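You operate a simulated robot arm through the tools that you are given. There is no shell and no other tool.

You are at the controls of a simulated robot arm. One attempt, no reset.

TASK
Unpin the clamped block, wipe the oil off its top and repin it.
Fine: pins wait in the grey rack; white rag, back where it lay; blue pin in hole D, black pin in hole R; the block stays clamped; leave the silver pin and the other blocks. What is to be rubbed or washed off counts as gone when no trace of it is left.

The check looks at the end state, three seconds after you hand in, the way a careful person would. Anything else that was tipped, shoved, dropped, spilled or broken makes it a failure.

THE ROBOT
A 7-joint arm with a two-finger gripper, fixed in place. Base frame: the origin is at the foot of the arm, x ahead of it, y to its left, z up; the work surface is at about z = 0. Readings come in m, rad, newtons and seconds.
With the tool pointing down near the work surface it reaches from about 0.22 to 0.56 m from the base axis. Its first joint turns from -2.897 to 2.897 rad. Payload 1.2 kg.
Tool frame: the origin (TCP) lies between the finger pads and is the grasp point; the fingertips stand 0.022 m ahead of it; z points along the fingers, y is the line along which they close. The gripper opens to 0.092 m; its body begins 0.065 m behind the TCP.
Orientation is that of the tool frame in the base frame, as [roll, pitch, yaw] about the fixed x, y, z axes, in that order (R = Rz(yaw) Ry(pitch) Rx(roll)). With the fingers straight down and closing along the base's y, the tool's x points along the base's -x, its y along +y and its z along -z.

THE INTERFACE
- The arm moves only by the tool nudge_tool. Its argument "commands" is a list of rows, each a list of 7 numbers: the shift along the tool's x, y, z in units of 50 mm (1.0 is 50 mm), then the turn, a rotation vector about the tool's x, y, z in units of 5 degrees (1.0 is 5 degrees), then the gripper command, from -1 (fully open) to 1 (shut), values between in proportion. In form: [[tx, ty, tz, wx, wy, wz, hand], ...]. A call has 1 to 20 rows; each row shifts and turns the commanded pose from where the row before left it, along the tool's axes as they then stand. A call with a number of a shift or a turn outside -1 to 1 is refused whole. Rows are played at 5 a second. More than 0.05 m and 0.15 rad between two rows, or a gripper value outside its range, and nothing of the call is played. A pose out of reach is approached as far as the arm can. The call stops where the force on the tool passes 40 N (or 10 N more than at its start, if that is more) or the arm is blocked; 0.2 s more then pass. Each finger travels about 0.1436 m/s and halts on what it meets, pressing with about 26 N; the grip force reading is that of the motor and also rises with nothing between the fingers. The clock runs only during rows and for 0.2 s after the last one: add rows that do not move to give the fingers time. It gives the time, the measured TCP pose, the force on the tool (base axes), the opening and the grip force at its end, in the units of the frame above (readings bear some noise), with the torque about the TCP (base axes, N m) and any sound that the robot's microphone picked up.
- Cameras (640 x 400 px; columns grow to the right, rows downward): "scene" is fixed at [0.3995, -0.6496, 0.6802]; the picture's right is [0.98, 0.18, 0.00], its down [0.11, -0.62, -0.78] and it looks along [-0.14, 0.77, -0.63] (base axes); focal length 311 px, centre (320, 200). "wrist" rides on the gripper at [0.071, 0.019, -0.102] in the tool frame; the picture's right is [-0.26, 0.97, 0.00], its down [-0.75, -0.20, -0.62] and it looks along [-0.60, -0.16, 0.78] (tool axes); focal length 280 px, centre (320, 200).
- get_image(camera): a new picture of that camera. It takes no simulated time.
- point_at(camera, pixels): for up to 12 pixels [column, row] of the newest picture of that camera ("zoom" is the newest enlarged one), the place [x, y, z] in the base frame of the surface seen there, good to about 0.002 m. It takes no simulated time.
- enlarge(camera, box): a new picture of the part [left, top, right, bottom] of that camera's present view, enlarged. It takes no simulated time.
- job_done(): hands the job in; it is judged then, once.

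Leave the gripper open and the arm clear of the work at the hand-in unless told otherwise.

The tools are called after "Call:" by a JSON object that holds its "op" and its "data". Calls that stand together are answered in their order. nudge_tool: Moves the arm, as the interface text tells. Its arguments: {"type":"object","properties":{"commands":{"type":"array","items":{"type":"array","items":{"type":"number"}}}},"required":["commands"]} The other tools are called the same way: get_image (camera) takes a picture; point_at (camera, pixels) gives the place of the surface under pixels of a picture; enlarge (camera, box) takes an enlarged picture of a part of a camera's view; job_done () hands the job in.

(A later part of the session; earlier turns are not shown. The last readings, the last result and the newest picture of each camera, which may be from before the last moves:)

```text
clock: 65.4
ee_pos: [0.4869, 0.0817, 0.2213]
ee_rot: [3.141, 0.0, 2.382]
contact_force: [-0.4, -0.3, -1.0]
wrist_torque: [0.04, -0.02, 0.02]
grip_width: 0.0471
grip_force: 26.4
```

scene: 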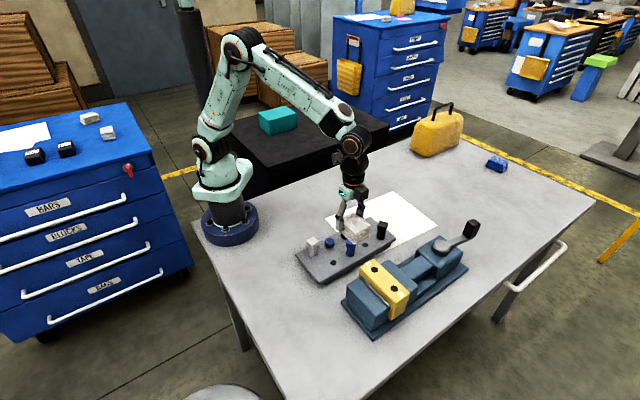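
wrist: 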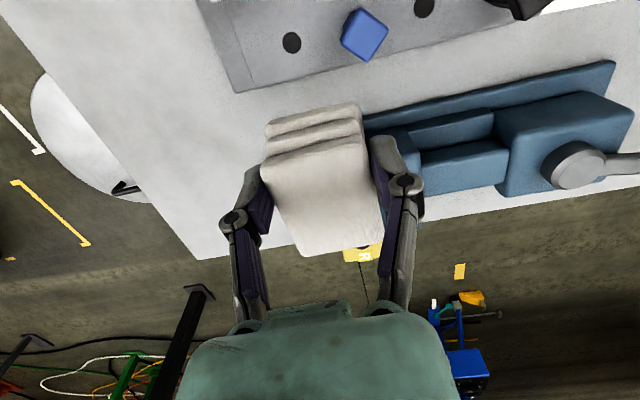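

At (0.487,0.082,0.221). I'll go down, then out to (0.548,0.112) at z≈0.087, where the rag bottom is still about 50 mm above the paper, and re-check the position.

Call:
{"op": "nudge_tool", "data": {"commands": [[0, 0, 0.737, 0, 0, 0, 1], [0, 0, 0.737, 0, 0, 0, 1], [-0.237, 0.64, 0.6, 0, 0, 0, 1], [-0.237, 0.64, 0.6, 0, 0, 0, 1], [0, 0, 0.4, 0, 0, 0, 1], [0, 0, 0, 0, 0, 0, 1], [0, 0, 0, 0, 0, 0, 1]]}}

Call:
{"op": "nudge_tool", "data": {"commands": [[0, 0, 0, 0, 0, 0, 1]]}}

Call:
{"op": "enlarge", "data": {"camera": "scene", "box": [392, 200, 432, 240]}}

Call:
{"op": "enlarge", "data": {"camera": "wrist", "box": [180, 40, 480, 280]}}

```text
clock: 67.0
ee_pos: [0.5501, 0.1122, 0.0656]
ee_rot: [-3.14, 0.0, 2.382]
contact_force: [0.0, -0.2, -0.9]
wrist_torque: [0.0, -0.02, 0.0]
grip_width: 0.0472
grip_force: 25.9
```

```text
clock: 67.4
ee_pos: [0.5508, 0.1124, 0.0658]
ee_rot: [-3.141, 0.0, 2.381]
contact_force: [0.3, 0.2, -1.0]
wrist_torque: [-0.02, -0.01, -0.01]
grip_width: 0.0469
grip_force: 26.0
```

```text
10.00 times, centred on (412, 220) of scene
```

zoom: 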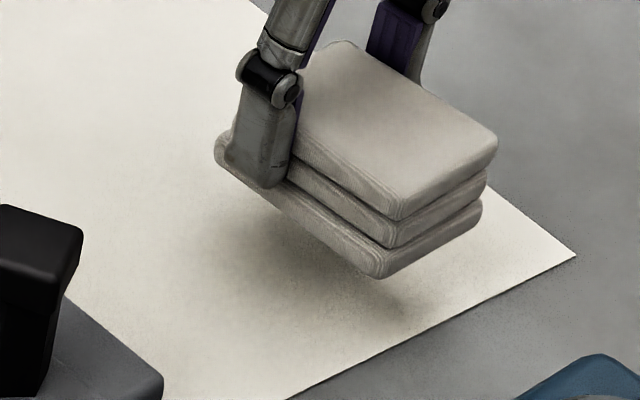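

```text
1.67 times, centred on (330, 160) of wrist
```

zoom: 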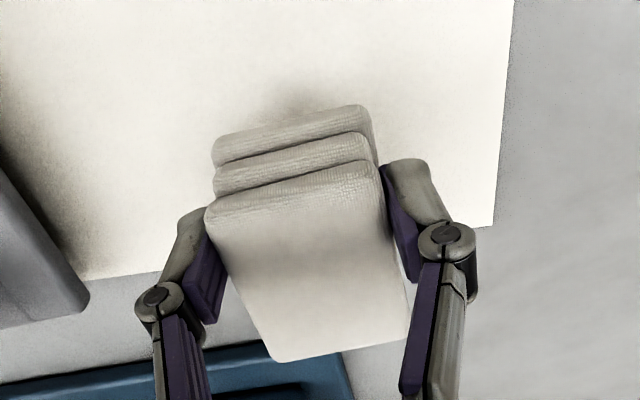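

The rag shifted a few millimetres up in the fingers, so contact with the paper should come at TCP z≈0.034. The x reading is about 2 mm too far out, so I'll correct that, lower most of the way and compare with the original picture.

Call:
{"op": "nudge_tool", "data": {"commands": [[0.024, -0.033, 0, 0, 0, 0, 1], [0, 0, 0.2, 0, 0, 0, 1], [0, 0, 0.2, 0, 0, 0, 1], [0, 0, 0.1, 0, 0, 0, 1], [0, 0, 0, 0, 0, 0, 1], [0, 0, 0, 0, 0, 0, 1]]}}

Call:
{"op": "enlarge", "data": {"camera": "scene", "box": [392, 200, 432, 240]}}

```text
clock: 68.8
ee_pos: [0.5489, 0.112, 0.0422]
ee_rot: [3.141, 0.0, 2.382]
contact_force: [0.1, 0.2, -0.7]
wrist_torque: [0.0, -0.01, 0.0]
grip_width: 0.0471
grip_force: 25.7
```

```text
10.00 times, centred on (412, 220) of scene
```

zoom: 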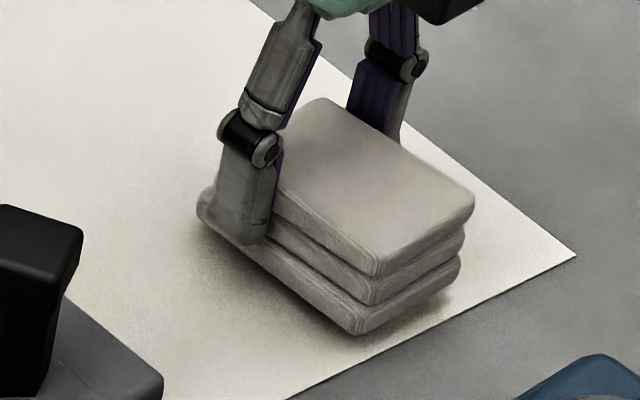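

It matches the original outline within about a millimetre. I'll lower the last few millimetres and feel for the paper.

Call:
{"op": "nudge_tool", "data": {"commands": [[0, 0, 0.05, 0, 0, 0, 1], [0, 0, 0, 0, 0, 0, 1]]}}

Call:
{"op": "nudge_tool", "data": {"commands": [[0, 0, 0.03, 0, 0, 0, 1], [0, 0, 0, 0, 0, 0, 1]]}}

Call:
{"op": "nudge_tool", "data": {"commands": [[0, 0, 0.02, 0, 0, 0, 1], [0, 0, 0, 0, 0, 0, 1]]}}

```text
clock: 69.4
ee_pos: [0.5485, 0.1119, 0.0377]
ee_rot: [-3.141, -0.001, 2.382]
contact_force: [-1.0, -0.2, -0.9]
wrist_torque: [0.02, -0.01, 0.01]
grip_width: 0.0469
grip_force: 25.9
```

```text
clock: 70.0
ee_pos: [0.5469, 0.112, 0.0379]
ee_rot: [-3.141, 0.001, 2.383]
contact_force: [0.5, 0.0, -0.4]
wrist_torque: [0.01, 0.03, 0.0]
grip_width: 0.047
grip_force: 25.9
```

```text
clock: 70.6
ee_pos: [0.5479, 0.1103, 0.0372]
ee_rot: [-3.141, -0.001, 2.383]
contact_force: [-0.9, -0.3, -0.9]
wrist_torque: [0.04, -0.02, 0.02]
grip_width: 0.0471
grip_force: 26.0
```

Call:
{"op": "nudge_tool", "data": {"commands": [[0, 0, 0.02, 0, 0, 0, 1], [0, 0, 0, 0, 0, 0, 1]]}}

Call:
{"op": "nudge_tool", "data": {"commands": [[0, 0, 0.02, 0, 0, 0, 1], [0, 0, 0, 0, 0, 0, 1]]}}

Call:
{"op": "enlarge", "data": {"camera": "scene", "box": [392, 200, 432, 240]}}

```text
clock: 71.2
ee_pos: [0.547, 0.1112, 0.0356]
ee_rot: [3.14, 0.001, 2.384]
contact_force: [0.5, -0.3, -0.6]
wrist_torque: [0.01, 0.01, -0.01]
grip_width: 0.0471
grip_force: 26.1
```

```text
clock: 71.8
ee_pos: [0.5474, 0.111, 0.0341]
ee_rot: [3.141, -0.001, 2.384]
contact_force: [-0.1, 0.7, -0.3]
wrist_torque: [0.02, -0.01, 0.0]
grip_width: 0.0469
grip_force: 26.1
```

```text
10.00 times, centred on (412, 220) of scene
```

zoom: 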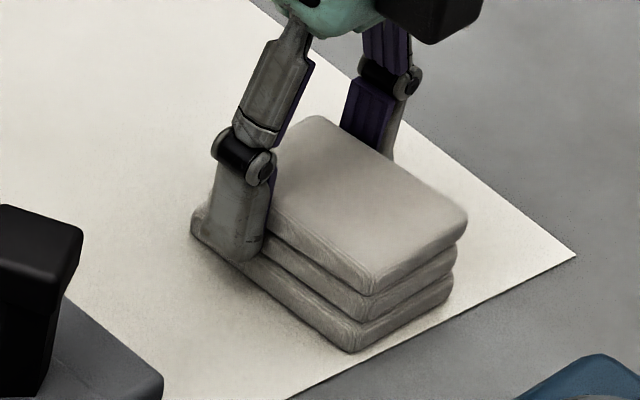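

It is nearly touching, and the outline is about 1–1.5 mm left of the original. I'll correct that by about 1.3 mm and continue to contact.

Call:
{"op": "nudge_tool", "data": {"commands": [[-0.012, 0.026, 0, 0, 0, 0, 1], [0, 0, 0.02, 0, 0, 0, 1], [0, 0, 0, 0, 0, 0, 1]]}}

Call:
{"op": "nudge_tool", "data": {"commands": [[0, 0, 0.016, 0, 0, 0, 1], [0, 0, 0, 0, 0, 0, 1]]}}

Call:
{"op": "enlarge", "data": {"camera": "scene", "box": [392, 200, 432, 240]}}

```text
clock: 72.6
ee_pos: [0.5491, 0.1121, 0.0346]
ee_rot: [3.14, 0.002, 2.381]
contact_force: [-5.6, 1.1, 14.6]
wrist_torque: [-0.03, 0.18, -0.07]
grip_width: 0.0474
grip_force: 26.0
```

```text
clock: 73.2
ee_pos: [0.5496, 0.1119, 0.0341]
ee_rot: [3.138, 0.002, 2.382]
contact_force: [-4.5, -1.2, 25.4]
wrist_torque: [-0.08, 0.22, -0.02]
grip_width: 0.0472
grip_force: 26.0
```

```text
10.00 times, centred on (412, 220) of scene
```

zoom: 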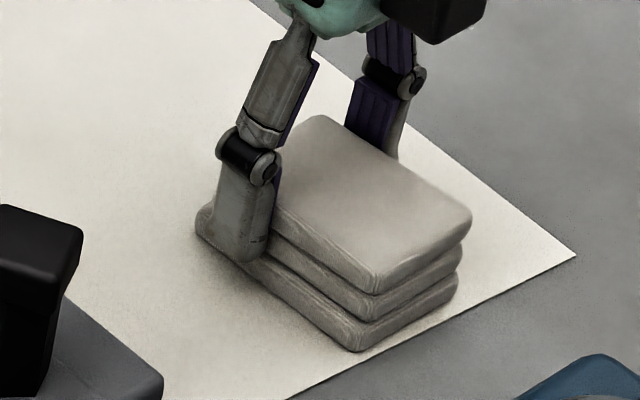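

The rag sits on the paper, within about 1.5 mm of its original outline. I'll ease the pressure, open to about 72 mm and lift straight up, then move inward and up.

Call:
{"op": "nudge_tool", "data": {"commands": [[0, 0, -0.02, 0, 0, 0, 1], [0, 0, 0, 0, 0, 0, 0], [0, 0, 0, 0, 0, 0, -0.55], [0, 0, 0, 0, 0, 0, -0.55], [0, 0, -0.3, 0, 0, 0, -0.55], [0, 0, -0.7, 0, 0, 0, -0.55], [0.23, -0.63, -0.6, 0, 0, 0, -0.55], [0.23, -0.63, -0.6, 0, 0, 0, -0.55], [0, 0, -0.75, 0, 0, 0, -0.55], [0, 0, -0.4, 0, 0, 0, -0.55], [0, 0, 0, 0, 0, 0, -0.55]]}}

Call:
{"op": "enlarge", "data": {"camera": "scene", "box": [392, 200, 432, 240]}}

Call:
{"op": "get_image", "data": {"camera": "scene"}}

```text
clock: 75.6
ee_pos: [0.4879, 0.0795, 0.2036]
ee_rot: [3.141, 0.0, 2.38]
contact_force: [-0.4, -0.2, -0.4]
wrist_torque: [-0.02, 0.02, 0.0]
grip_width: 0.0712
grip_force: 0.2
```

```text
10.00 times, centred on (412, 220) of scene
```

zoom: 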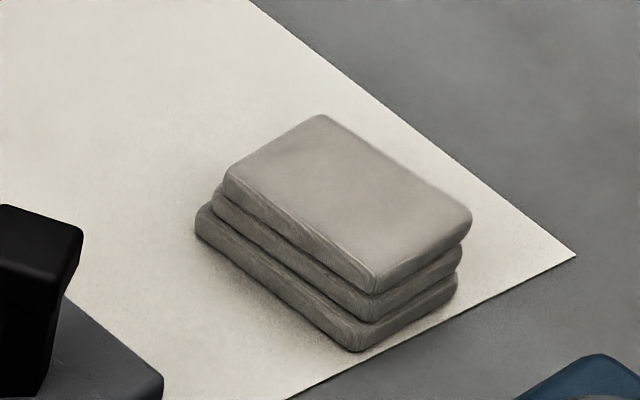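

```text
taken
```

scene: 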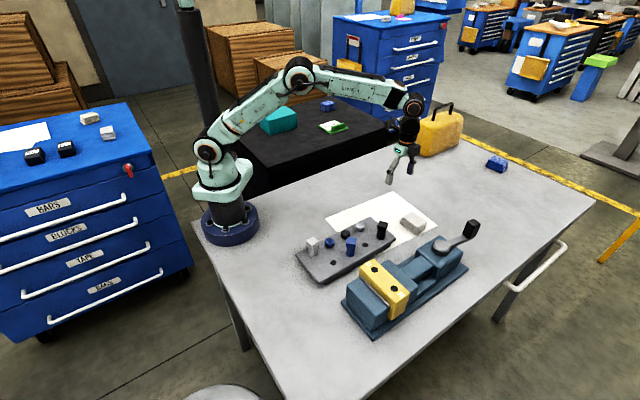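

The rag is back within about 1.5 mm. Next I'll fetch the black pin from h4. I'll turn the tool back to yaw≈2.846 and move above it at z≈0.2, then measure its head.

Call:
{"op": "nudge_tool", "data": {"commands": [[0, 0, 0, 0, 0, -1, -0.4], [0, 0, 0, 0, 0, -1, -0.3], [0, 0, 0, 0, 0, -1, -0.3], [0, 0, 0, 0, 0, -1, -0.3], [0, 0, 0, 0, 0, -1, -0.3], [0, 0, 0, 0, 0, -0.33, -0.3], [0.0855, -0.784, 0, 0, 0, 0, -0.3], [0.0855, -0.784, 0, 0, 0, 0, -0.3], [0, 0, 0.8, 0, 0, 0, -0.3], [0, 0, 0, 0, 0, 0, -0.3], [0, 0, 0, 0, 0, 0, -0.3]]}}

Call:
{"op": "get_image", "data": {"camera": "wrist"}}

Call:
{"op": "enlarge", "data": {"camera": "scene", "box": [350, 190, 410, 250]}}

```text
clock: 78.0
ee_pos: [0.4555, 0.0095, 0.1613]
ee_rot: [3.141, 0.002, 2.848]
contact_force: [0.4, -0.3, -0.5]
wrist_torque: [0.02, 0.01, 0.0]
grip_width: 0.0598
grip_force: 0.2
```

```text
taken
```

wrist: 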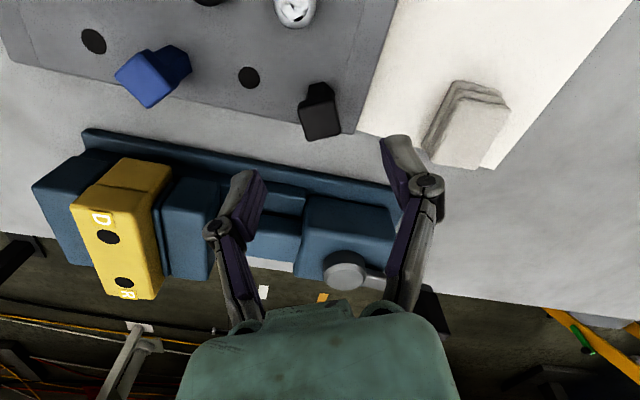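

```text
6.67 times, centred on (380, 220) of scene
```

zoom: 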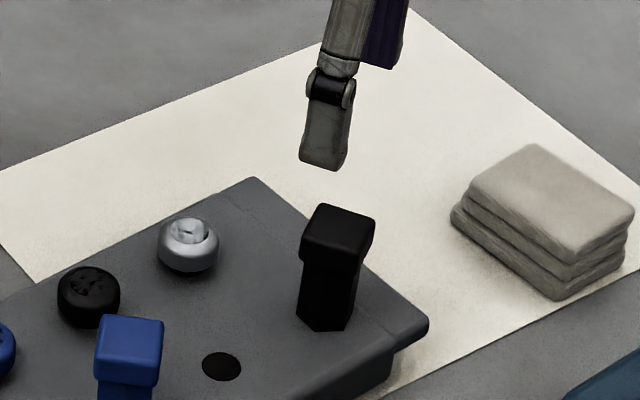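

I'll measure the black head's top face at wrist pixels around (300,112), (333,104), (340,132), (307,139) with its centre near (320,122).

Call:
{"op": "point_at", "data": {"camera": "wrist", "pixels": [[301, 113], [333, 105], [340, 131], [308, 138], [320, 122], [320, 122], [301, 113], [333, 105], [340, 131], [308, 138]]}}

Call:
{"op": "nudge_tool", "data": {"commands": [[0, 0, 0, 0, 0, 0, -0.3]]}}

Call:
{"op": "enlarge", "data": {"camera": "wrist", "box": [280, 70, 360, 150]}}

```text
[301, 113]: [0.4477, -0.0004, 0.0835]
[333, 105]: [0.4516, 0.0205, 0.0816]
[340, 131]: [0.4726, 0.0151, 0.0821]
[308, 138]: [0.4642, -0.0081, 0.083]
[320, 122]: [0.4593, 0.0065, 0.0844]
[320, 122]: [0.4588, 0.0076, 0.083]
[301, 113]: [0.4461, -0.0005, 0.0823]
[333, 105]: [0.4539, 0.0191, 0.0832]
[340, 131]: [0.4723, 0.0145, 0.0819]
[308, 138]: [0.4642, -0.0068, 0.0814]
```

```text
clock: 78.4
ee_pos: [0.4558, 0.0097, 0.1626]
ee_rot: [3.141, 0.001, 2.847]
contact_force: [-0.3, 0.3, 0.3]
wrist_torque: [0.05, 0.01, 0.0]
grip_width: 0.0599
grip_force: 0.1
```

```text
5.00 times, centred on (320, 110) of wrist
```

zoom: 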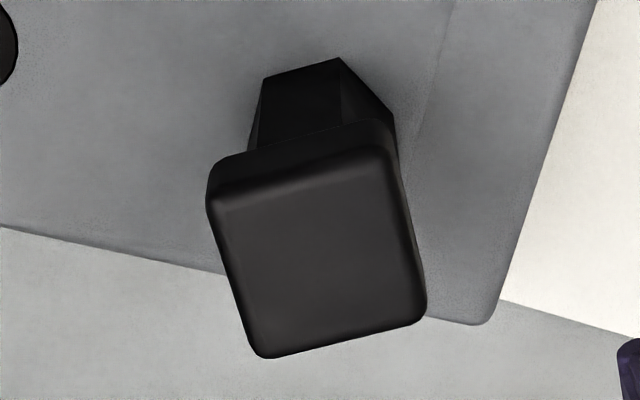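

The head centre is at (0.459,0.007). I'll shift slightly, lower to z≈0.076 and check before closing.

Call:
{"op": "nudge_tool", "data": {"commands": [[-0.053, -0.036, 0, 0, 0, 0, -0.3], [0, 0, 0.5, 0, 0, 0, -0.3], [0, 0, 0.5, 0, 0, 0, -0.3], [0, 0, 0.5, 0, 0, 0, -0.3], [0, 0, 0.2, 0, 0, 0, -0.3], [0, 0, 0, 0, 0, 0, -0.3], [0, 0, 0, 0, 0, 0, -0.3]]}}

Call:
{"op": "enlarge", "data": {"camera": "wrist", "box": [220, 60, 420, 250]}}

```text
clock: 80.0
ee_pos: [0.4599, 0.0073, 0.0742]
ee_rot: [-3.141, 0.001, 2.848]
contact_force: [0.4, -0.5, -0.8]
wrist_torque: [0.0, -0.01, -0.03]
grip_width: 0.0599
grip_force: 0.0
```

```text
2.11 times, centred on (320, 155) of wrist
```

zoom: 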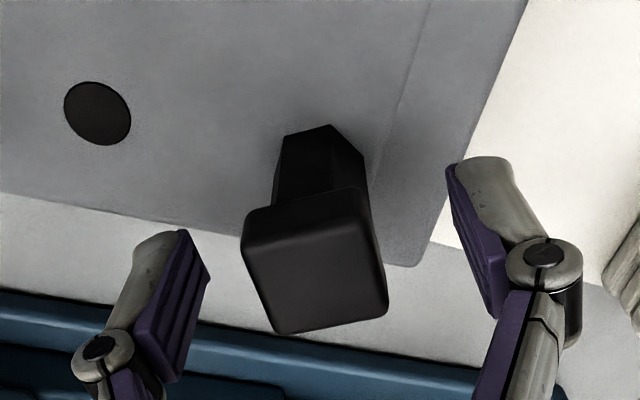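

The fingers straddle the black head as before. Closing now, then pulling up out of the rack.

Call:
{"op": "nudge_tool", "data": {"commands": [[0, 0, 0, 0, 0, 0, 0.2], [0, 0, 0, 0, 0, 0, 1], [0, 0, 0, 0, 0, 0, 1], [0, 0, 0, 0, 0, 0, 1]]}}

Call:
{"op": "nudge_tool", "data": {"commands": [[0, 0, -0.1, 0, 0, 0, 1], [0, 0, -0.1, 0, 0, 0, 1], [0, 0, -0.2, 0, 0, 0, 1], [0, 0, -0.4, 0, 0, 0, 1], [0, 0, -0.7, 0, 0, 0, 1], [0, 0, -0.8, 0, 0, 0, 1], [0, 0, -0.8, 0, 0, 0, 1], [0, 0, 0, 0, 0, 0, 1]]}}

Call:
{"op": "enlarge", "data": {"camera": "scene", "box": [340, 160, 440, 260]}}

Call:
{"op": "enlarge", "data": {"camera": "wrist", "box": [220, 60, 420, 250]}}

```text
clock: 81.0
ee_pos: [0.4606, 0.006, 0.0763]
ee_rot: [-3.141, 0.001, 2.849]
contact_force: [-2.1, -0.2, 5.1]
wrist_torque: [0.01, 0.06, -0.04]
grip_width: 0.0243
grip_force: 26.2
```

```text
clock: 82.8
ee_pos: [0.4624, 0.0068, 0.2302]
ee_rot: [-3.141, 0.001, 2.848]
contact_force: [0.3, 0.5, 0.1]
wrist_torque: [-0.02, 0.04, -0.01]
grip_width: 0.0244
grip_force: 26.3
```

```text
4.00 times, centred on (390, 210) of scene
```

zoom: 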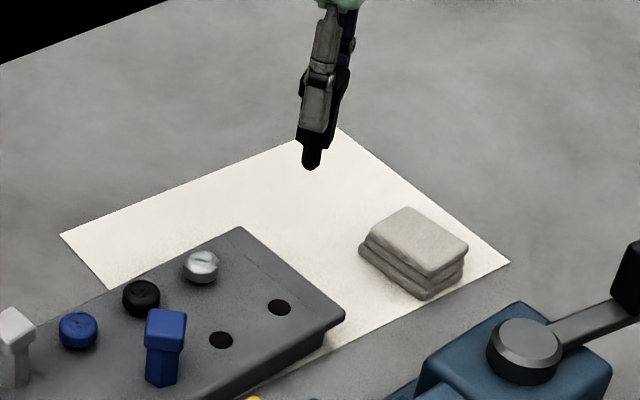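

```text
2.11 times, centred on (320, 155) of wrist
```

zoom: 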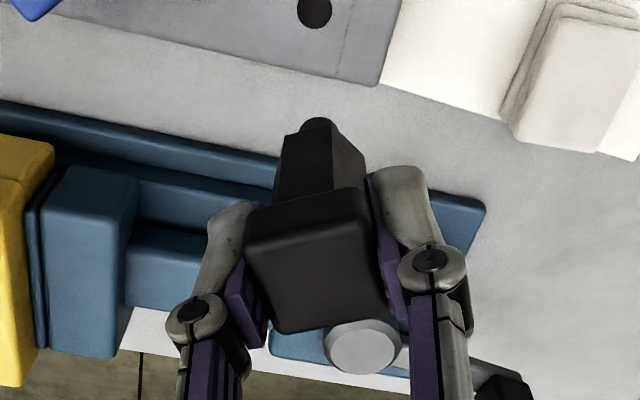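

The black pin is out and vertical in the grip. I'll carry it to above hole R and stop with the tip about 12 mm over the block.

Call:
{"op": "nudge_tool", "data": {"commands": [[-0.368, -0.843, 0, 0, 0, 0, 1], [-0.368, -0.843, 0, 0, 0, 0, 1], [-0.368, -0.843, 0, 0, 0, 0, 1], [-0.368, -0.843, 0, 0, 0, 0, 1], [-0.368, -0.843, 0, 0, 0, 0, 1], [0, 0, 0, 0, 0, 0, 1], [0, 0, 0.45, 0, 0, 0, 1], [0, 0, 0.4, 0, 0, 0, 1], [0, 0, 0, 0, 0, 0, 1], [0, 0, 0, 0, 0, 0, 1]]}}

Call:
{"op": "enlarge", "data": {"camera": "scene", "box": [376, 265, 412, 301]}}

Call:
{"op": "enlarge", "data": {"camera": "wrist", "box": [290, 80, 350, 140]}}

```text
clock: 85.0
ee_pos: [0.489, -0.2214, 0.1892]
ee_rot: [3.141, 0.0, 2.847]
contact_force: [0.0, 1.0, 0.0]
wrist_torque: [0.0, 0.04, -0.01]
grip_width: 0.0243
grip_force: 26.3
```

```text
11.11 times, centred on (394, 283) of scene
```

zoom: 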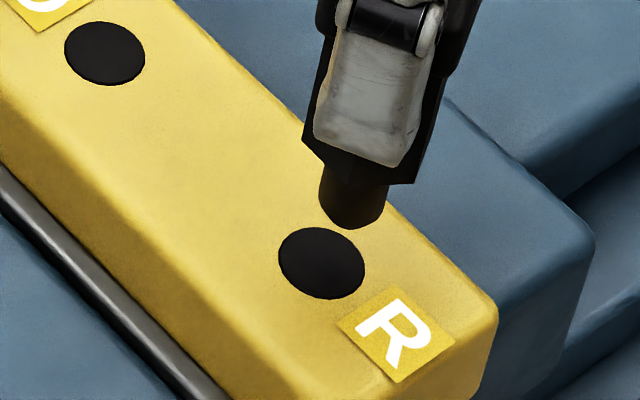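

```text
6.67 times, centred on (320, 110) of wrist
```

zoom: 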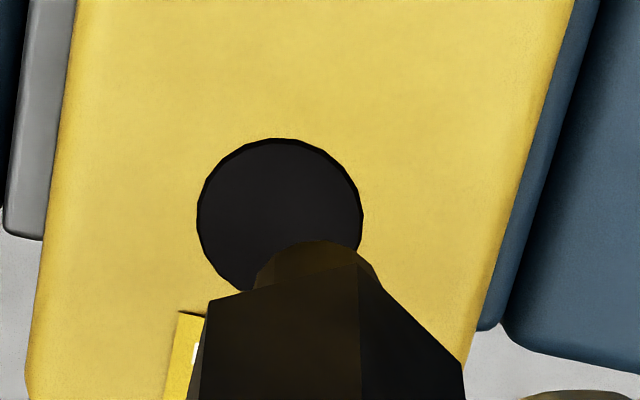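

The stub appears 3–4 mm off in x. I'll measure the stub and hole with point_at in a scene zoom to get the correction.

Call:
{"op": "enlarge", "data": {"camera": "scene", "box": [376, 265, 412, 301]}}

Call:
{"op": "point_at", "data": {"camera": "zoom", "pixels": [[354, 220], [354, 220], [354, 200], [354, 200], [354, 205], [321, 263], [321, 263], [321, 263], [325, 205], [384, 205]]}}

Call:
{"op": "nudge_tool", "data": {"commands": [[0, 0, 0, 0, 0, 0, 1]]}}

```text
11.11 times, centred on (394, 283) of scene
```

zoom: 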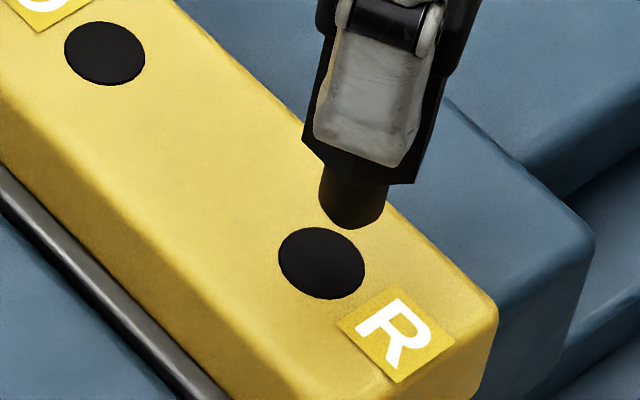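

```text
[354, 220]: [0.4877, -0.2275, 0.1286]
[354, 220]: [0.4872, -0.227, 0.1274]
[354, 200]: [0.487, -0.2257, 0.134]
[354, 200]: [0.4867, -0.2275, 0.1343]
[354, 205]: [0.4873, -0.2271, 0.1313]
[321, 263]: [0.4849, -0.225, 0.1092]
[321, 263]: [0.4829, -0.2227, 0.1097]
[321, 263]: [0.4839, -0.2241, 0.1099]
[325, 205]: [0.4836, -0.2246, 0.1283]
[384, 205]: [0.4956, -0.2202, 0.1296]
```

```text
clock: 85.4
ee_pos: [0.489, -0.2199, 0.1892]
ee_rot: [-3.141, 0.001, 2.847]
contact_force: [0.8, -0.4, -0.6]
wrist_torque: [0.01, 0.03, 0.01]
grip_width: 0.0244
grip_force: 25.7
```

The stub axis is (0.4885,-0.2208) and hole R is (0.4845,-0.2236). I'll shift by (-4.0,-2.2) mm and lower 6 mm, then check again.

Call:
{"op": "nudge_tool", "data": {"commands": [[0.064, -0.065, 0, 0, 0, 0, 1], [0, 0, 0.12, 0, 0, 0, 1], [0, 0, 0, 0, 0, 0, 1], [0, 0, 0, 0, 0, 0, 1]]}}

Call:
{"op": "enlarge", "data": {"camera": "scene", "box": [376, 265, 412, 301]}}

Call:
{"op": "point_at", "data": {"camera": "zoom", "pixels": [[328, 225], [328, 225], [328, 235], [328, 235], [321, 275], [321, 275], [328, 215], [328, 215]]}}

Call:
{"op": "enlarge", "data": {"camera": "wrist", "box": [290, 80, 350, 140]}}

```text
clock: 86.4
ee_pos: [0.4833, -0.2235, 0.183]
ee_rot: [-3.141, 0.0, 2.847]
contact_force: [-0.1, 0.0, -0.7]
wrist_torque: [-0.02, -0.01, 0.02]
grip_width: 0.0245
grip_force: 25.9
```

```text
11.11 times, centred on (394, 283) of scene
```

zoom: 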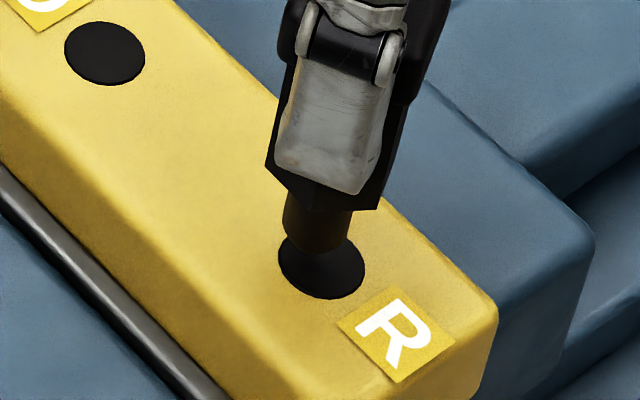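

```text
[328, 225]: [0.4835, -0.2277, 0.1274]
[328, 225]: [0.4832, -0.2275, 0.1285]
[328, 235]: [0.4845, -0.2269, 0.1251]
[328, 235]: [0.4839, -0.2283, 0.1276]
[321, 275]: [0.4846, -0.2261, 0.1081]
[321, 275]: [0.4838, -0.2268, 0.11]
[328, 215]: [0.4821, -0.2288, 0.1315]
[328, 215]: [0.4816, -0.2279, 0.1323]
```

```text
6.67 times, centred on (320, 110) of wrist
```

zoom: 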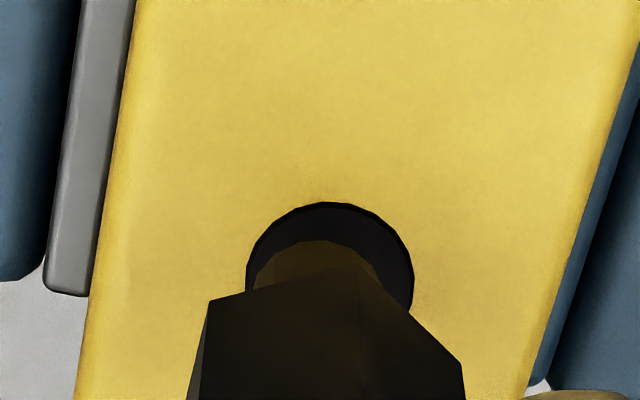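

The move overshot, and the views now put the stub about 2.3 mm short in x. I'll shift back +2.2 mm in x and check again.

Call:
{"op": "nudge_tool", "data": {"commands": [[-0.042, 0.013, 0, 0, 0, 0, 1], [0, 0, 0, 0, 0, 0, 1], [0, 0, 0, 0, 0, 0, 1]]}}

Call:
{"op": "enlarge", "data": {"camera": "scene", "box": [376, 265, 412, 301]}}

Call:
{"op": "enlarge", "data": {"camera": "wrist", "box": [290, 80, 350, 140]}}

```text
clock: 87.2
ee_pos: [0.4853, -0.2221, 0.1831]
ee_rot: [-3.141, -0.001, 2.848]
contact_force: [0.7, -0.1, -1.5]
wrist_torque: [0.01, -0.03, -0.04]
grip_width: 0.0242
grip_force: 25.9
```

```text
11.11 times, centred on (394, 283) of scene
```

zoom: 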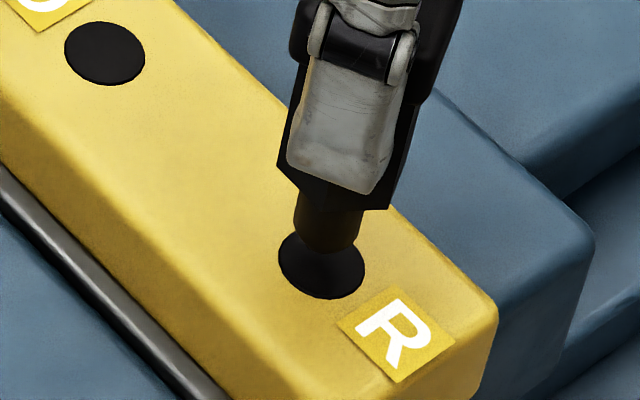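

```text
6.67 times, centred on (320, 110) of wrist
```

zoom: 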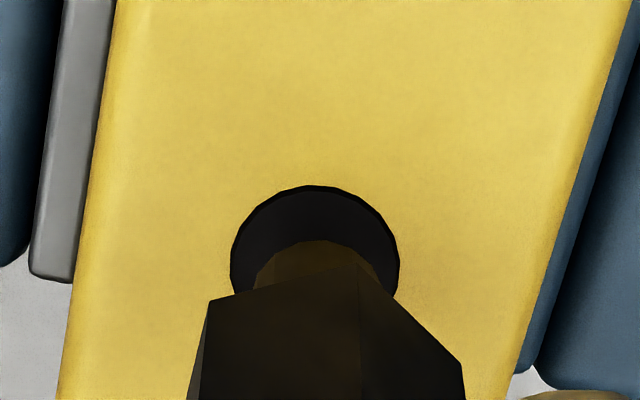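

Now aligned in both views, with the stub centred on the hole. I'll lower 25 mm in small steps and then check forces.

Call:
{"op": "nudge_tool", "data": {"commands": [[0, 0, 0.1, 0, 0, 0, 1], [0, 0, 0.1, 0, 0, 0, 1], [0, 0, 0.1, 0, 0, 0, 1], [0, 0, 0, 0, 0, 0, 1]]}}

Call:
{"op": "enlarge", "data": {"camera": "scene", "box": [376, 265, 412, 301]}}

```text
clock: 88.2
ee_pos: [0.4855, -0.2226, 0.166]
ee_rot: [3.141, -0.003, 2.847]
contact_force: [0.7, 0.1, -0.4]
wrist_torque: [-0.01, 0.0, 0.01]
grip_width: 0.0246
grip_force: 25.8
```

```text
11.11 times, centred on (394, 283) of scene
```

zoom: 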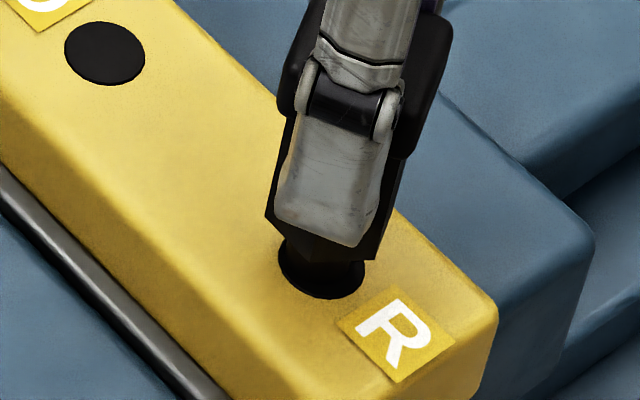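

The stub has entered hole R without force. I'll continue down to seat the shoulder.

Call:
{"op": "nudge_tool", "data": {"commands": [[0, 0, 0.08, 0, 0, 0, 1], [0, 0, 0.08, 0, 0, 0, 1], [0, 0, 0.06, 0, 0, 0, 1], [0, 0, 0, 0, 0, 0, 1]]}}

Call:
{"op": "nudge_tool", "data": {"commands": [[0, 0, 0.02, 0, 0, 0, 1], [0, 0, 0, 0, 0, 0, 1]]}}

```text
clock: 89.2
ee_pos: [0.4847, -0.223, 0.1565]
ee_rot: [-3.141, -0.002, 2.846]
contact_force: [-0.5, -0.1, 0.5]
wrist_torque: [-0.02, -0.01, -0.01]
grip_width: 0.0243
grip_force: 25.7
```

```text
clock: 89.8
ee_pos: [0.4847, -0.2224, 0.1559]
ee_rot: [3.141, -0.001, 2.849]
contact_force: [0.9, 0.5, 1.0]
wrist_torque: [-0.03, 0.03, 0.03]
grip_width: 0.0243
grip_force: 26.1
```

Call:
{"op": "nudge_tool", "data": {"commands": [[0, 0, 0.03, 0, 0, 0, 1], [0, 0, 0, 0, 0, 0, 1]]}}

Call:
{"op": "nudge_tool", "data": {"commands": [[0, 0, 0.02, 0, 0, 0, 1], [0, 0, 0, 0, 0, 0, 1]]}}

Call:
{"op": "enlarge", "data": {"camera": "scene", "box": [370, 255, 412, 301]}}

```text
clock: 90.4
ee_pos: [0.4862, -0.2232, 0.1547]
ee_rot: [-3.141, -0.001, 2.846]
contact_force: [0.0, -0.5, -0.8]
wrist_torque: [-0.01, 0.04, -0.01]
grip_width: 0.0245
grip_force: 25.9
```

```text
clock: 91.0
ee_pos: [0.4854, -0.2228, 0.153]
ee_rot: [3.141, 0.0, 2.848]
contact_force: [-0.2, 0.2, -1.0]
wrist_torque: [0.0, 0.01, 0.01]
grip_width: 0.0242
grip_force: 26.2
```

```text
8.70 times, centred on (391, 278) of scene
```

zoom: 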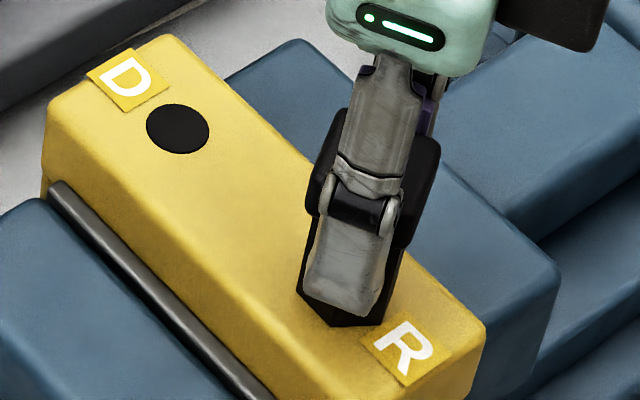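

Almost seated. I'll go on in 1 mm steps to the contact force.

Call:
{"op": "nudge_tool", "data": {"commands": [[0, 0, 0.02, 0, 0, 0, 1], [0, 0, 0, 0, 0, 0, 1]]}}

Call:
{"op": "nudge_tool", "data": {"commands": [[0, 0, 0.015, 0, 0, 0, 1], [0, 0, 0, 0, 0, 0, 1]]}}

```text
clock: 91.6
ee_pos: [0.4855, -0.2235, 0.1528]
ee_rot: [-3.141, 0.002, 2.846]
contact_force: [-1.3, 0.2, 4.7]
wrist_torque: [0.05, 0.05, 0.04]
grip_width: 0.0245
grip_force: 25.8
```

```text
clock: 92.2
ee_pos: [0.4852, -0.2235, 0.1527]
ee_rot: [3.139, -0.001, 2.847]
contact_force: [-5.1, 0.2, 14.8]
wrist_torque: [0.03, 0.21, 0.0]
grip_width: 0.0244
grip_force: 26.3
```

Seated with 15 N contact. I'll ease up slightly, open to about 50 mm and lift straight off.

Call:
{"op": "nudge_tool", "data": {"commands": [[0, 0, -0.02, 0, 0, 0, 1], [0, 0, 0, 0, 0, 0, 0.3], [0, 0, 0, 0, 0, 0, -0.1], [0, 0, 0, 0, 0, 0, -0.1], [0, 0, -0.3, 0, 0, 0, -0.1], [0, 0, -0.7, 0, 0, 0, -0.1], [0, 0, -0.6, 0, 0, 0, -0.1], [0, 0, 0, 0, 0, 0, -0.1]]}}

Call:
{"op": "enlarge", "data": {"camera": "scene", "box": [350, 230, 430, 310]}}

Call:
{"op": "get_image", "data": {"camera": "wrist"}}

```text
clock: 94.0
ee_pos: [0.4865, -0.2228, 0.2326]
ee_rot: [-3.14, 0.0, 2.846]
contact_force: [-0.6, 0.3, 0.1]
wrist_torque: [0.03, 0.01, -0.01]
grip_width: 0.0506
grip_force: 0.0
```

```text
5.00 times, centred on (390, 270) of scene
```

zoom: 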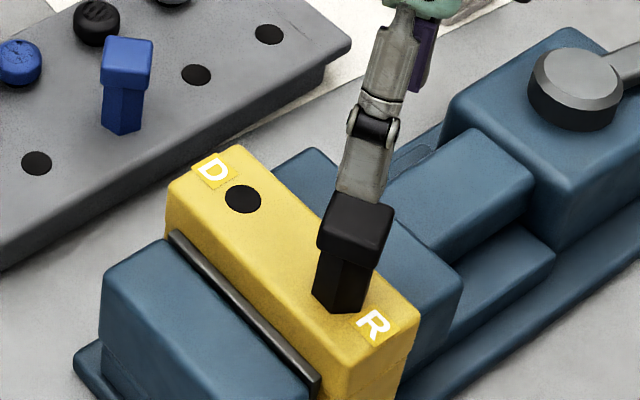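

```text
taken
```

wrist: 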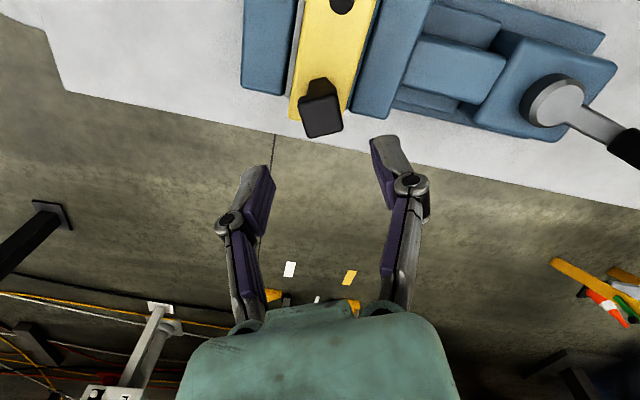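

The black pin stands fully seated in R. Next is the blue pin in h2. I'll turn back to yaw 180° and move above it at z≈0.15.

Call:
{"op": "nudge_tool", "data": {"commands": [[0, 0, 0, 0, 0, -1, -0.2], [0, 0, 0, 0, 0, -1, -0.3], [0, 0, 0, 0, 0, -1, -0.3], [0, 0, 0, 0, 0, -0.386, -0.3], [0.5325, 0.75, 0, 0, 0, 0, -0.3], [0.5325, 0.75, 0, 0, 0, 0, -0.3], [0.5325, 0.75, 0, 0, 0, 0, -0.3], [0.5325, 0.75, 0, 0, 0, 0, -0.3], [0, 0, 0.7, 0, 0, 0, -0.3], [0, 0, 0.7, 0, 0, 0, -0.3], [0, 0, 0, 0, 0, 0, -0.3], [0, 0, 0, 0, 0, 0, -0.3]]}}

Call:
{"op": "get_image", "data": {"camera": "wrist"}}

Call:
{"op": "enlarge", "data": {"camera": "wrist", "box": [280, 70, 360, 150]}}

Call:
{"op": "enlarge", "data": {"camera": "scene", "box": [300, 190, 400, 290]}}

```text
clock: 96.6
ee_pos: [0.3796, -0.0748, 0.1608]
ee_rot: [3.141, -0.001, -3.14]
contact_force: [-0.2, 0.7, 0.2]
wrist_torque: [-0.02, -0.02, 0.03]
grip_width: 0.0597
grip_force: 0.1
```

```text
taken
```

wrist: 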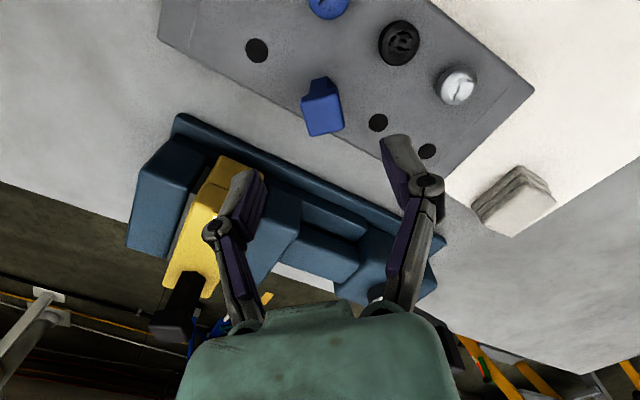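

```text
5.00 times, centred on (320, 110) of wrist
```

zoom: 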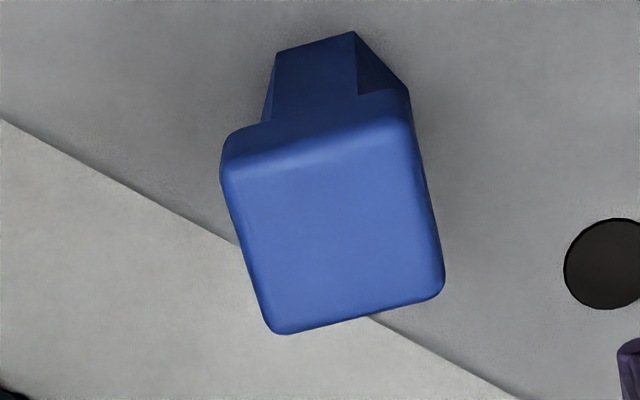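

```text
4.00 times, centred on (350, 240) of scene
```

zoom: 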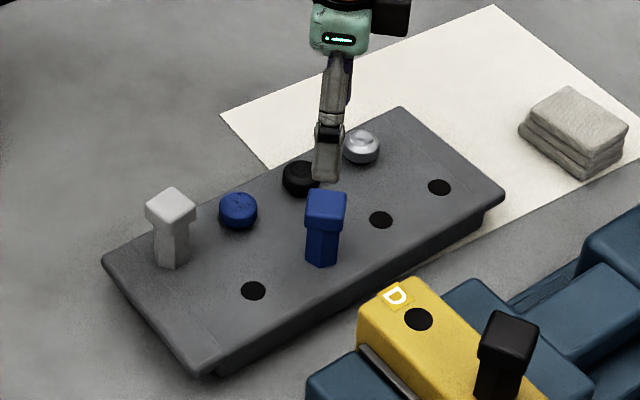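

I'll measure the blue head's top face at wrist pixels around (303,105), (336,97), (342,126), (312,134).

Call:
{"op": "point_at", "data": {"camera": "wrist", "pixels": [[303, 105], [336, 97], [342, 126], [312, 134], [323, 115], [323, 115], [303, 105], [336, 97], [342, 126], [312, 134]]}}

Call:
{"op": "nudge_tool", "data": {"commands": [[0, 0, 0, 0, 0, 0, -0.3]]}}

```text
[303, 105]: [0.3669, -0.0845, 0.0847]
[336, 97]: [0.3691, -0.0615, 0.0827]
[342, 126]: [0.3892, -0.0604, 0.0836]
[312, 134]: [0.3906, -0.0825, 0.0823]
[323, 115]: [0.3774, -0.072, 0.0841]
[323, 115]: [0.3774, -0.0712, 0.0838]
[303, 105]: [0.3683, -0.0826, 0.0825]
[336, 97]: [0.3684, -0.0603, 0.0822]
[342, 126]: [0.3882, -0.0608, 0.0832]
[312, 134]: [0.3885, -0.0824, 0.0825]
```

```text
clock: 97.0
ee_pos: [0.3791, -0.0749, 0.1605]
ee_rot: [3.14, 0.001, -3.141]
contact_force: [-0.2, 0.0, 0.4]
wrist_torque: [-0.03, 0.02, 0.03]
grip_width: 0.0597
grip_force: 0.0
```

The blue head centre is (0.379,-0.072). I'll shift +2.9 mm in y and lower to z≈0.0745.

Call:
{"op": "nudge_tool", "data": {"commands": [[0.004, 0.056, 0, 0, 0, 0, -0.3], [0, 0, 0.5, 0, 0, 0, -0.3], [0, 0, 0.5, 0, 0, 0, -0.3], [0, 0, 0.5, 0, 0, 0, -0.3], [0, 0, 0.2, 0, 0, 0, -0.3], [0, 0, 0, 0, 0, 0, -0.3], [0, 0, 0, 0, 0, 0, -0.3]]}}

Call:
{"op": "enlarge", "data": {"camera": "wrist", "box": [220, 60, 420, 250]}}

```text
clock: 98.6
ee_pos: [0.3784, -0.0715, 0.0773]
ee_rot: [3.141, 0.001, -3.14]
contact_force: [-0.8, -0.5, -0.2]
wrist_torque: [0.01, 0.03, 0.02]
grip_width: 0.0598
grip_force: 0.0
```

```text
2.11 times, centred on (320, 155) of wrist
```

zoom: 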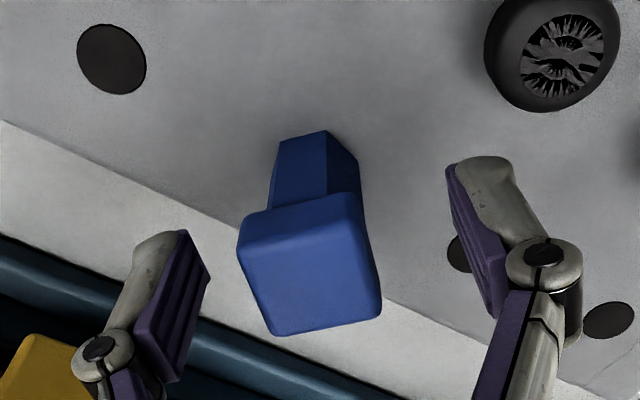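

The fingers straddle the blue head at z≈0.077. I'll lower 3 mm, close, then pull up.

Call:
{"op": "nudge_tool", "data": {"commands": [[0, 0, 0.05, 0, 0, 0, -0.3], [0, 0, 0, 0, 0, 0, 0.2], [0, 0, 0, 0, 0, 0, 1], [0, 0, 0, 0, 0, 0, 1], [0, 0, 0, 0, 0, 0, 1]]}}

Call:
{"op": "nudge_tool", "data": {"commands": [[0, 0, -0.1, 0, 0, 0, 1], [0, 0, -0.1, 0, 0, 0, 1], [0, 0, -0.2, 0, 0, 0, 1], [0, 0, -0.4, 0, 0, 0, 1], [0, 0, -0.7, 0, 0, 0, 1], [0, 0, -0.8, 0, 0, 0, 1], [0, 0, -0.7, 0, 0, 0, 1], [0, 0, 0, 0, 0, 0, 1], [0, 0, 0, 0, 0, 0, 1]]}}

Call:
{"op": "enlarge", "data": {"camera": "scene", "box": [310, 170, 410, 270]}}

```text
clock: 99.8
ee_pos: [0.3774, -0.0716, 0.0743]
ee_rot: [3.142, 0.0, -3.141]
contact_force: [-1.5, -3.5, 5.9]
wrist_torque: [-0.07, 0.07, 0.01]
grip_width: 0.024
grip_force: 25.7
```

```text
clock: 101.8
ee_pos: [0.3798, -0.071, 0.224]
ee_rot: [-3.141, 0.0, -3.139]
contact_force: [0.0, 0.1, -1.5]
wrist_torque: [0.0, 0.03, 0.02]
grip_width: 0.0241
grip_force: 26.2
```

```text
4.00 times, centred on (360, 220) of scene
```

zoom: 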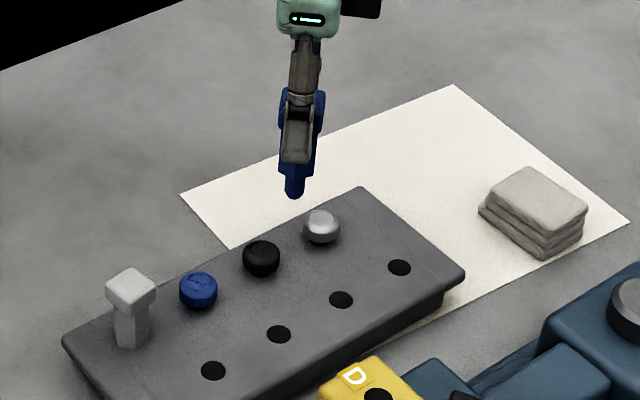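

The blue pin is out of the rack. I'll carry it to above hole D at (0.441,-0.179) and stop with the tip about 12 mm above the block.

Call:
{"op": "nudge_tool", "data": {"commands": [[-0.41, -0.722, 0, 0, 0, 0, 1], [-0.41, -0.722, 0, 0, 0, 0, 1], [-0.41, -0.722, 0, 0, 0, 0, 1], [0, 0, 0, 0, 0, 0, 1], [0, 0, 0.39, 0, 0, 0, 1], [0, 0, 0.39, 0, 0, 0, 1], [0, 0, 0, 0, 0, 0, 1], [0, 0, 0, 0, 0, 0, 1]]}}

Call:
{"op": "enlarge", "data": {"camera": "scene", "box": [358, 245, 394, 281]}}

Call:
{"op": "point_at", "data": {"camera": "zoom", "pixels": [[320, 200]]}}

Call:
{"op": "enlarge", "data": {"camera": "wrist", "box": [290, 80, 350, 140]}}

```text
clock: 103.6
ee_pos: [0.4408, -0.1777, 0.1858]
ee_rot: [3.141, 0.0, -3.139]
contact_force: [-0.3, 0.5, -0.6]
wrist_torque: [0.02, -0.02, -0.01]
grip_width: 0.0244
grip_force: 25.7
```

```text
11.11 times, centred on (376, 263) of scene
```

zoom: 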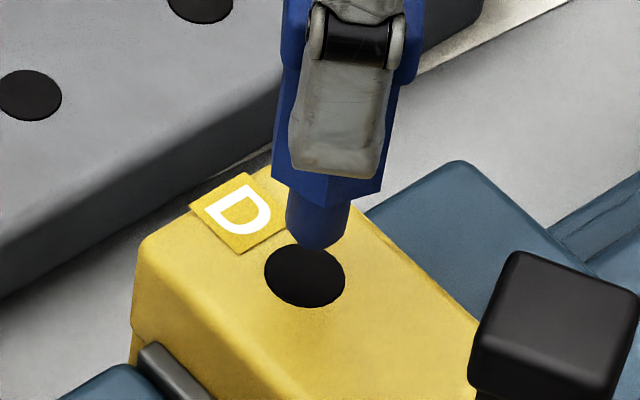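

```text
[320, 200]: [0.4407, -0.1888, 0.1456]
```

```text
6.67 times, centred on (320, 110) of wrist
```

zoom: 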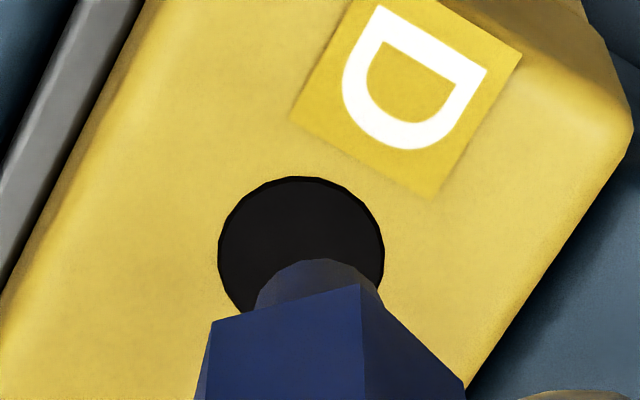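

The stub is about (+0.9,+1.6) mm off the hole centre. I'll shift by the opposite amount, lower 5 mm, and check again.

Call:
{"op": "nudge_tool", "data": {"commands": [[0.018, -0.032, 0, 0, 0, 0, 1], [0, 0, 0.08, 0, 0, 0, 1], [0, 0, 0, 0, 0, 0, 1], [0, 0, 0, 0, 0, 0, 1]]}}

Call:
{"op": "enlarge", "data": {"camera": "scene", "box": [358, 245, 394, 281]}}

Call:
{"op": "enlarge", "data": {"camera": "wrist", "box": [290, 80, 350, 140]}}

```text
clock: 104.6
ee_pos: [0.4393, -0.1793, 0.1824]
ee_rot: [3.141, -0.001, -3.14]
contact_force: [-0.7, 0.5, -0.8]
wrist_torque: [0.01, -0.01, 0.01]
grip_width: 0.0241
grip_force: 26.2
```

```text
11.11 times, centred on (376, 263) of scene
```

zoom: 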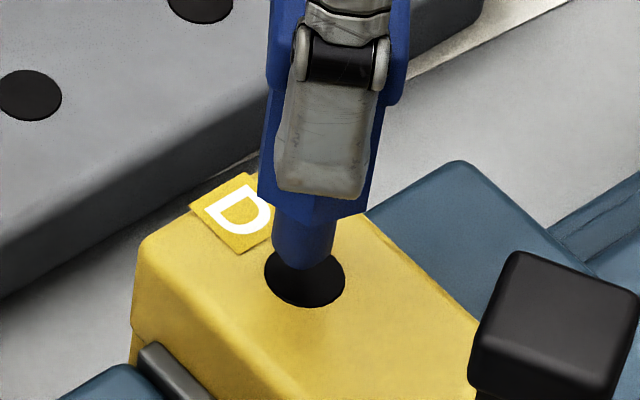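

```text
6.67 times, centred on (320, 110) of wrist
```

zoom: 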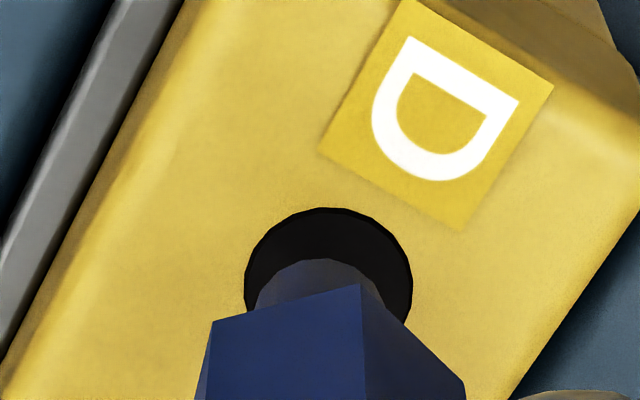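

Now it is about (-1.0,-0.5) mm off. I'll make a small correction and lower 15 mm into the hole.

Call:
{"op": "nudge_tool", "data": {"commands": [[-0.016, 0.008, 0, 0, 0, 0, 1], [0, 0, 0, 0, 0, 0, 1], [0, 0, 0.1, 0, 0, 0, 1], [0, 0, 0.1, 0, 0, 0, 1], [0, 0, 0.1, 0, 0, 0, 1], [0, 0, 0, 0, 0, 0, 1]]}}

Call:
{"op": "enlarge", "data": {"camera": "scene", "box": [358, 245, 394, 281]}}

```text
clock: 106.0
ee_pos: [0.4398, -0.1789, 0.1659]
ee_rot: [3.141, 0.0, -3.14]
contact_force: [0.0, 0.0, -0.5]
wrist_torque: [-0.01, 0.0, 0.01]
grip_width: 0.0243
grip_force: 26.2
```

```text
11.11 times, centred on (376, 263) of scene
```

zoom: 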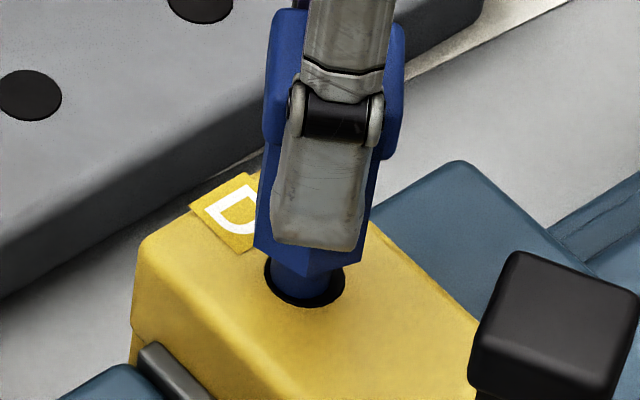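

The stub is inside hole D with no force. I'll continue down to seat the shoulder.

Call:
{"op": "nudge_tool", "data": {"commands": [[0, 0, 0.08, 0, 0, 0, 1], [0, 0, 0.08, 0, 0, 0, 1], [0, 0, 0.06, 0, 0, 0, 1], [0, 0, 0, 0, 0, 0, 1]]}}

Call:
{"op": "nudge_tool", "data": {"commands": [[0, 0, 0.03, 0, 0, 0, 1], [0, 0, 0, 0, 0, 0, 1]]}}

Call:
{"op": "nudge_tool", "data": {"commands": [[0, 0, 0.02, 0, 0, 0, 1], [0, 0, 0, 0, 0, 0, 1]]}}

```text
clock: 107.0
ee_pos: [0.4392, -0.1796, 0.1558]
ee_rot: [-3.141, -0.001, -3.141]
contact_force: [-0.2, -0.7, -0.6]
wrist_torque: [0.04, -0.03, 0.0]
grip_width: 0.0244
grip_force: 25.9
```

```text
clock: 107.6
ee_pos: [0.4398, -0.1799, 0.1553]
ee_rot: [3.142, 0.001, -3.139]
contact_force: [-0.1, -1.2, -1.1]
wrist_torque: [-0.02, 0.03, 0.02]
grip_width: 0.0242
grip_force: 26.5
```

```text
clock: 108.2
ee_pos: [0.4394, -0.1803, 0.1526]
ee_rot: [3.141, 0.0, -3.14]
contact_force: [0.5, -0.6, -0.6]
wrist_torque: [0.01, -0.02, 0.0]
grip_width: 0.0243
grip_force: 25.8
```

No contact yet at z≈0.1526. I'll continue in 1 mm steps.

Call:
{"op": "nudge_tool", "data": {"commands": [[0, 0, 0.02, 0, 0, 0, 1], [0, 0, 0, 0, 0, 0, 1]]}}

Call:
{"op": "nudge_tool", "data": {"commands": [[0, 0, 0.015, 0, 0, 0, 1], [0, 0, 0, 0, 0, 0, 1]]}}

Call:
{"op": "enlarge", "data": {"camera": "scene", "box": [358, 245, 394, 281]}}

```text
clock: 108.8
ee_pos: [0.4405, -0.1802, 0.1537]
ee_rot: [3.14, 0.0, -3.14]
contact_force: [1.4, 0.1, -0.9]
wrist_torque: [0.05, -0.01, -0.02]
grip_width: 0.024
grip_force: 25.5
```

```text
clock: 109.4
ee_pos: [0.4404, -0.1795, 0.1536]
ee_rot: [3.14, 0.001, -3.138]
contact_force: [0.2, 0.0, -1.0]
wrist_torque: [-0.01, -0.03, 0.01]
grip_width: 0.0242
grip_force: 25.8
```

```text
11.11 times, centred on (376, 263) of scene
```

zoom: 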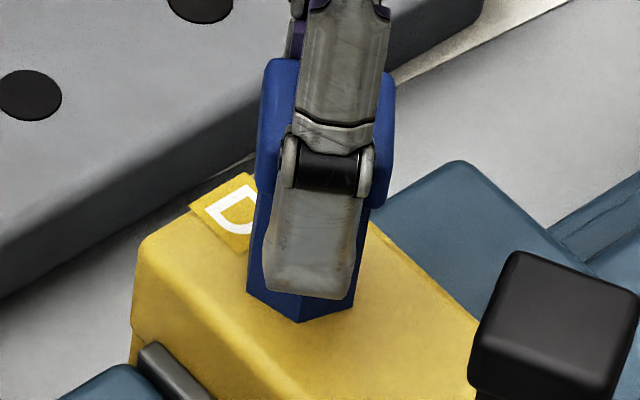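

Call:
{"op": "nudge_tool", "data": {"commands": [[0, 0, 0.02, 0, 0, 0, 1], [0, 0, 0, 0, 0, 0, 1]]}}

Call:
{"op": "nudge_tool", "data": {"commands": [[0, 0, 0.015, 0, 0, 0, 1], [0, 0, 0, 0, 0, 0, 1]]}}

```text
clock: 110.0
ee_pos: [0.4399, -0.1796, 0.1515]
ee_rot: [3.141, 0.002, -3.138]
contact_force: [-4.8, 1.7, 17.6]
wrist_torque: [0.06, 0.12, 0.03]
grip_width: 0.0242
grip_force: 26.0
```

```text
clock: 110.6
ee_pos: [0.4408, -0.1792, 0.1507]
ee_rot: [3.141, 0.002, -3.14]
contact_force: [-2.1, 3.3, 24.4]
wrist_torque: [0.02, -0.05, -0.02]
grip_width: 0.0244
grip_force: 26.2
```

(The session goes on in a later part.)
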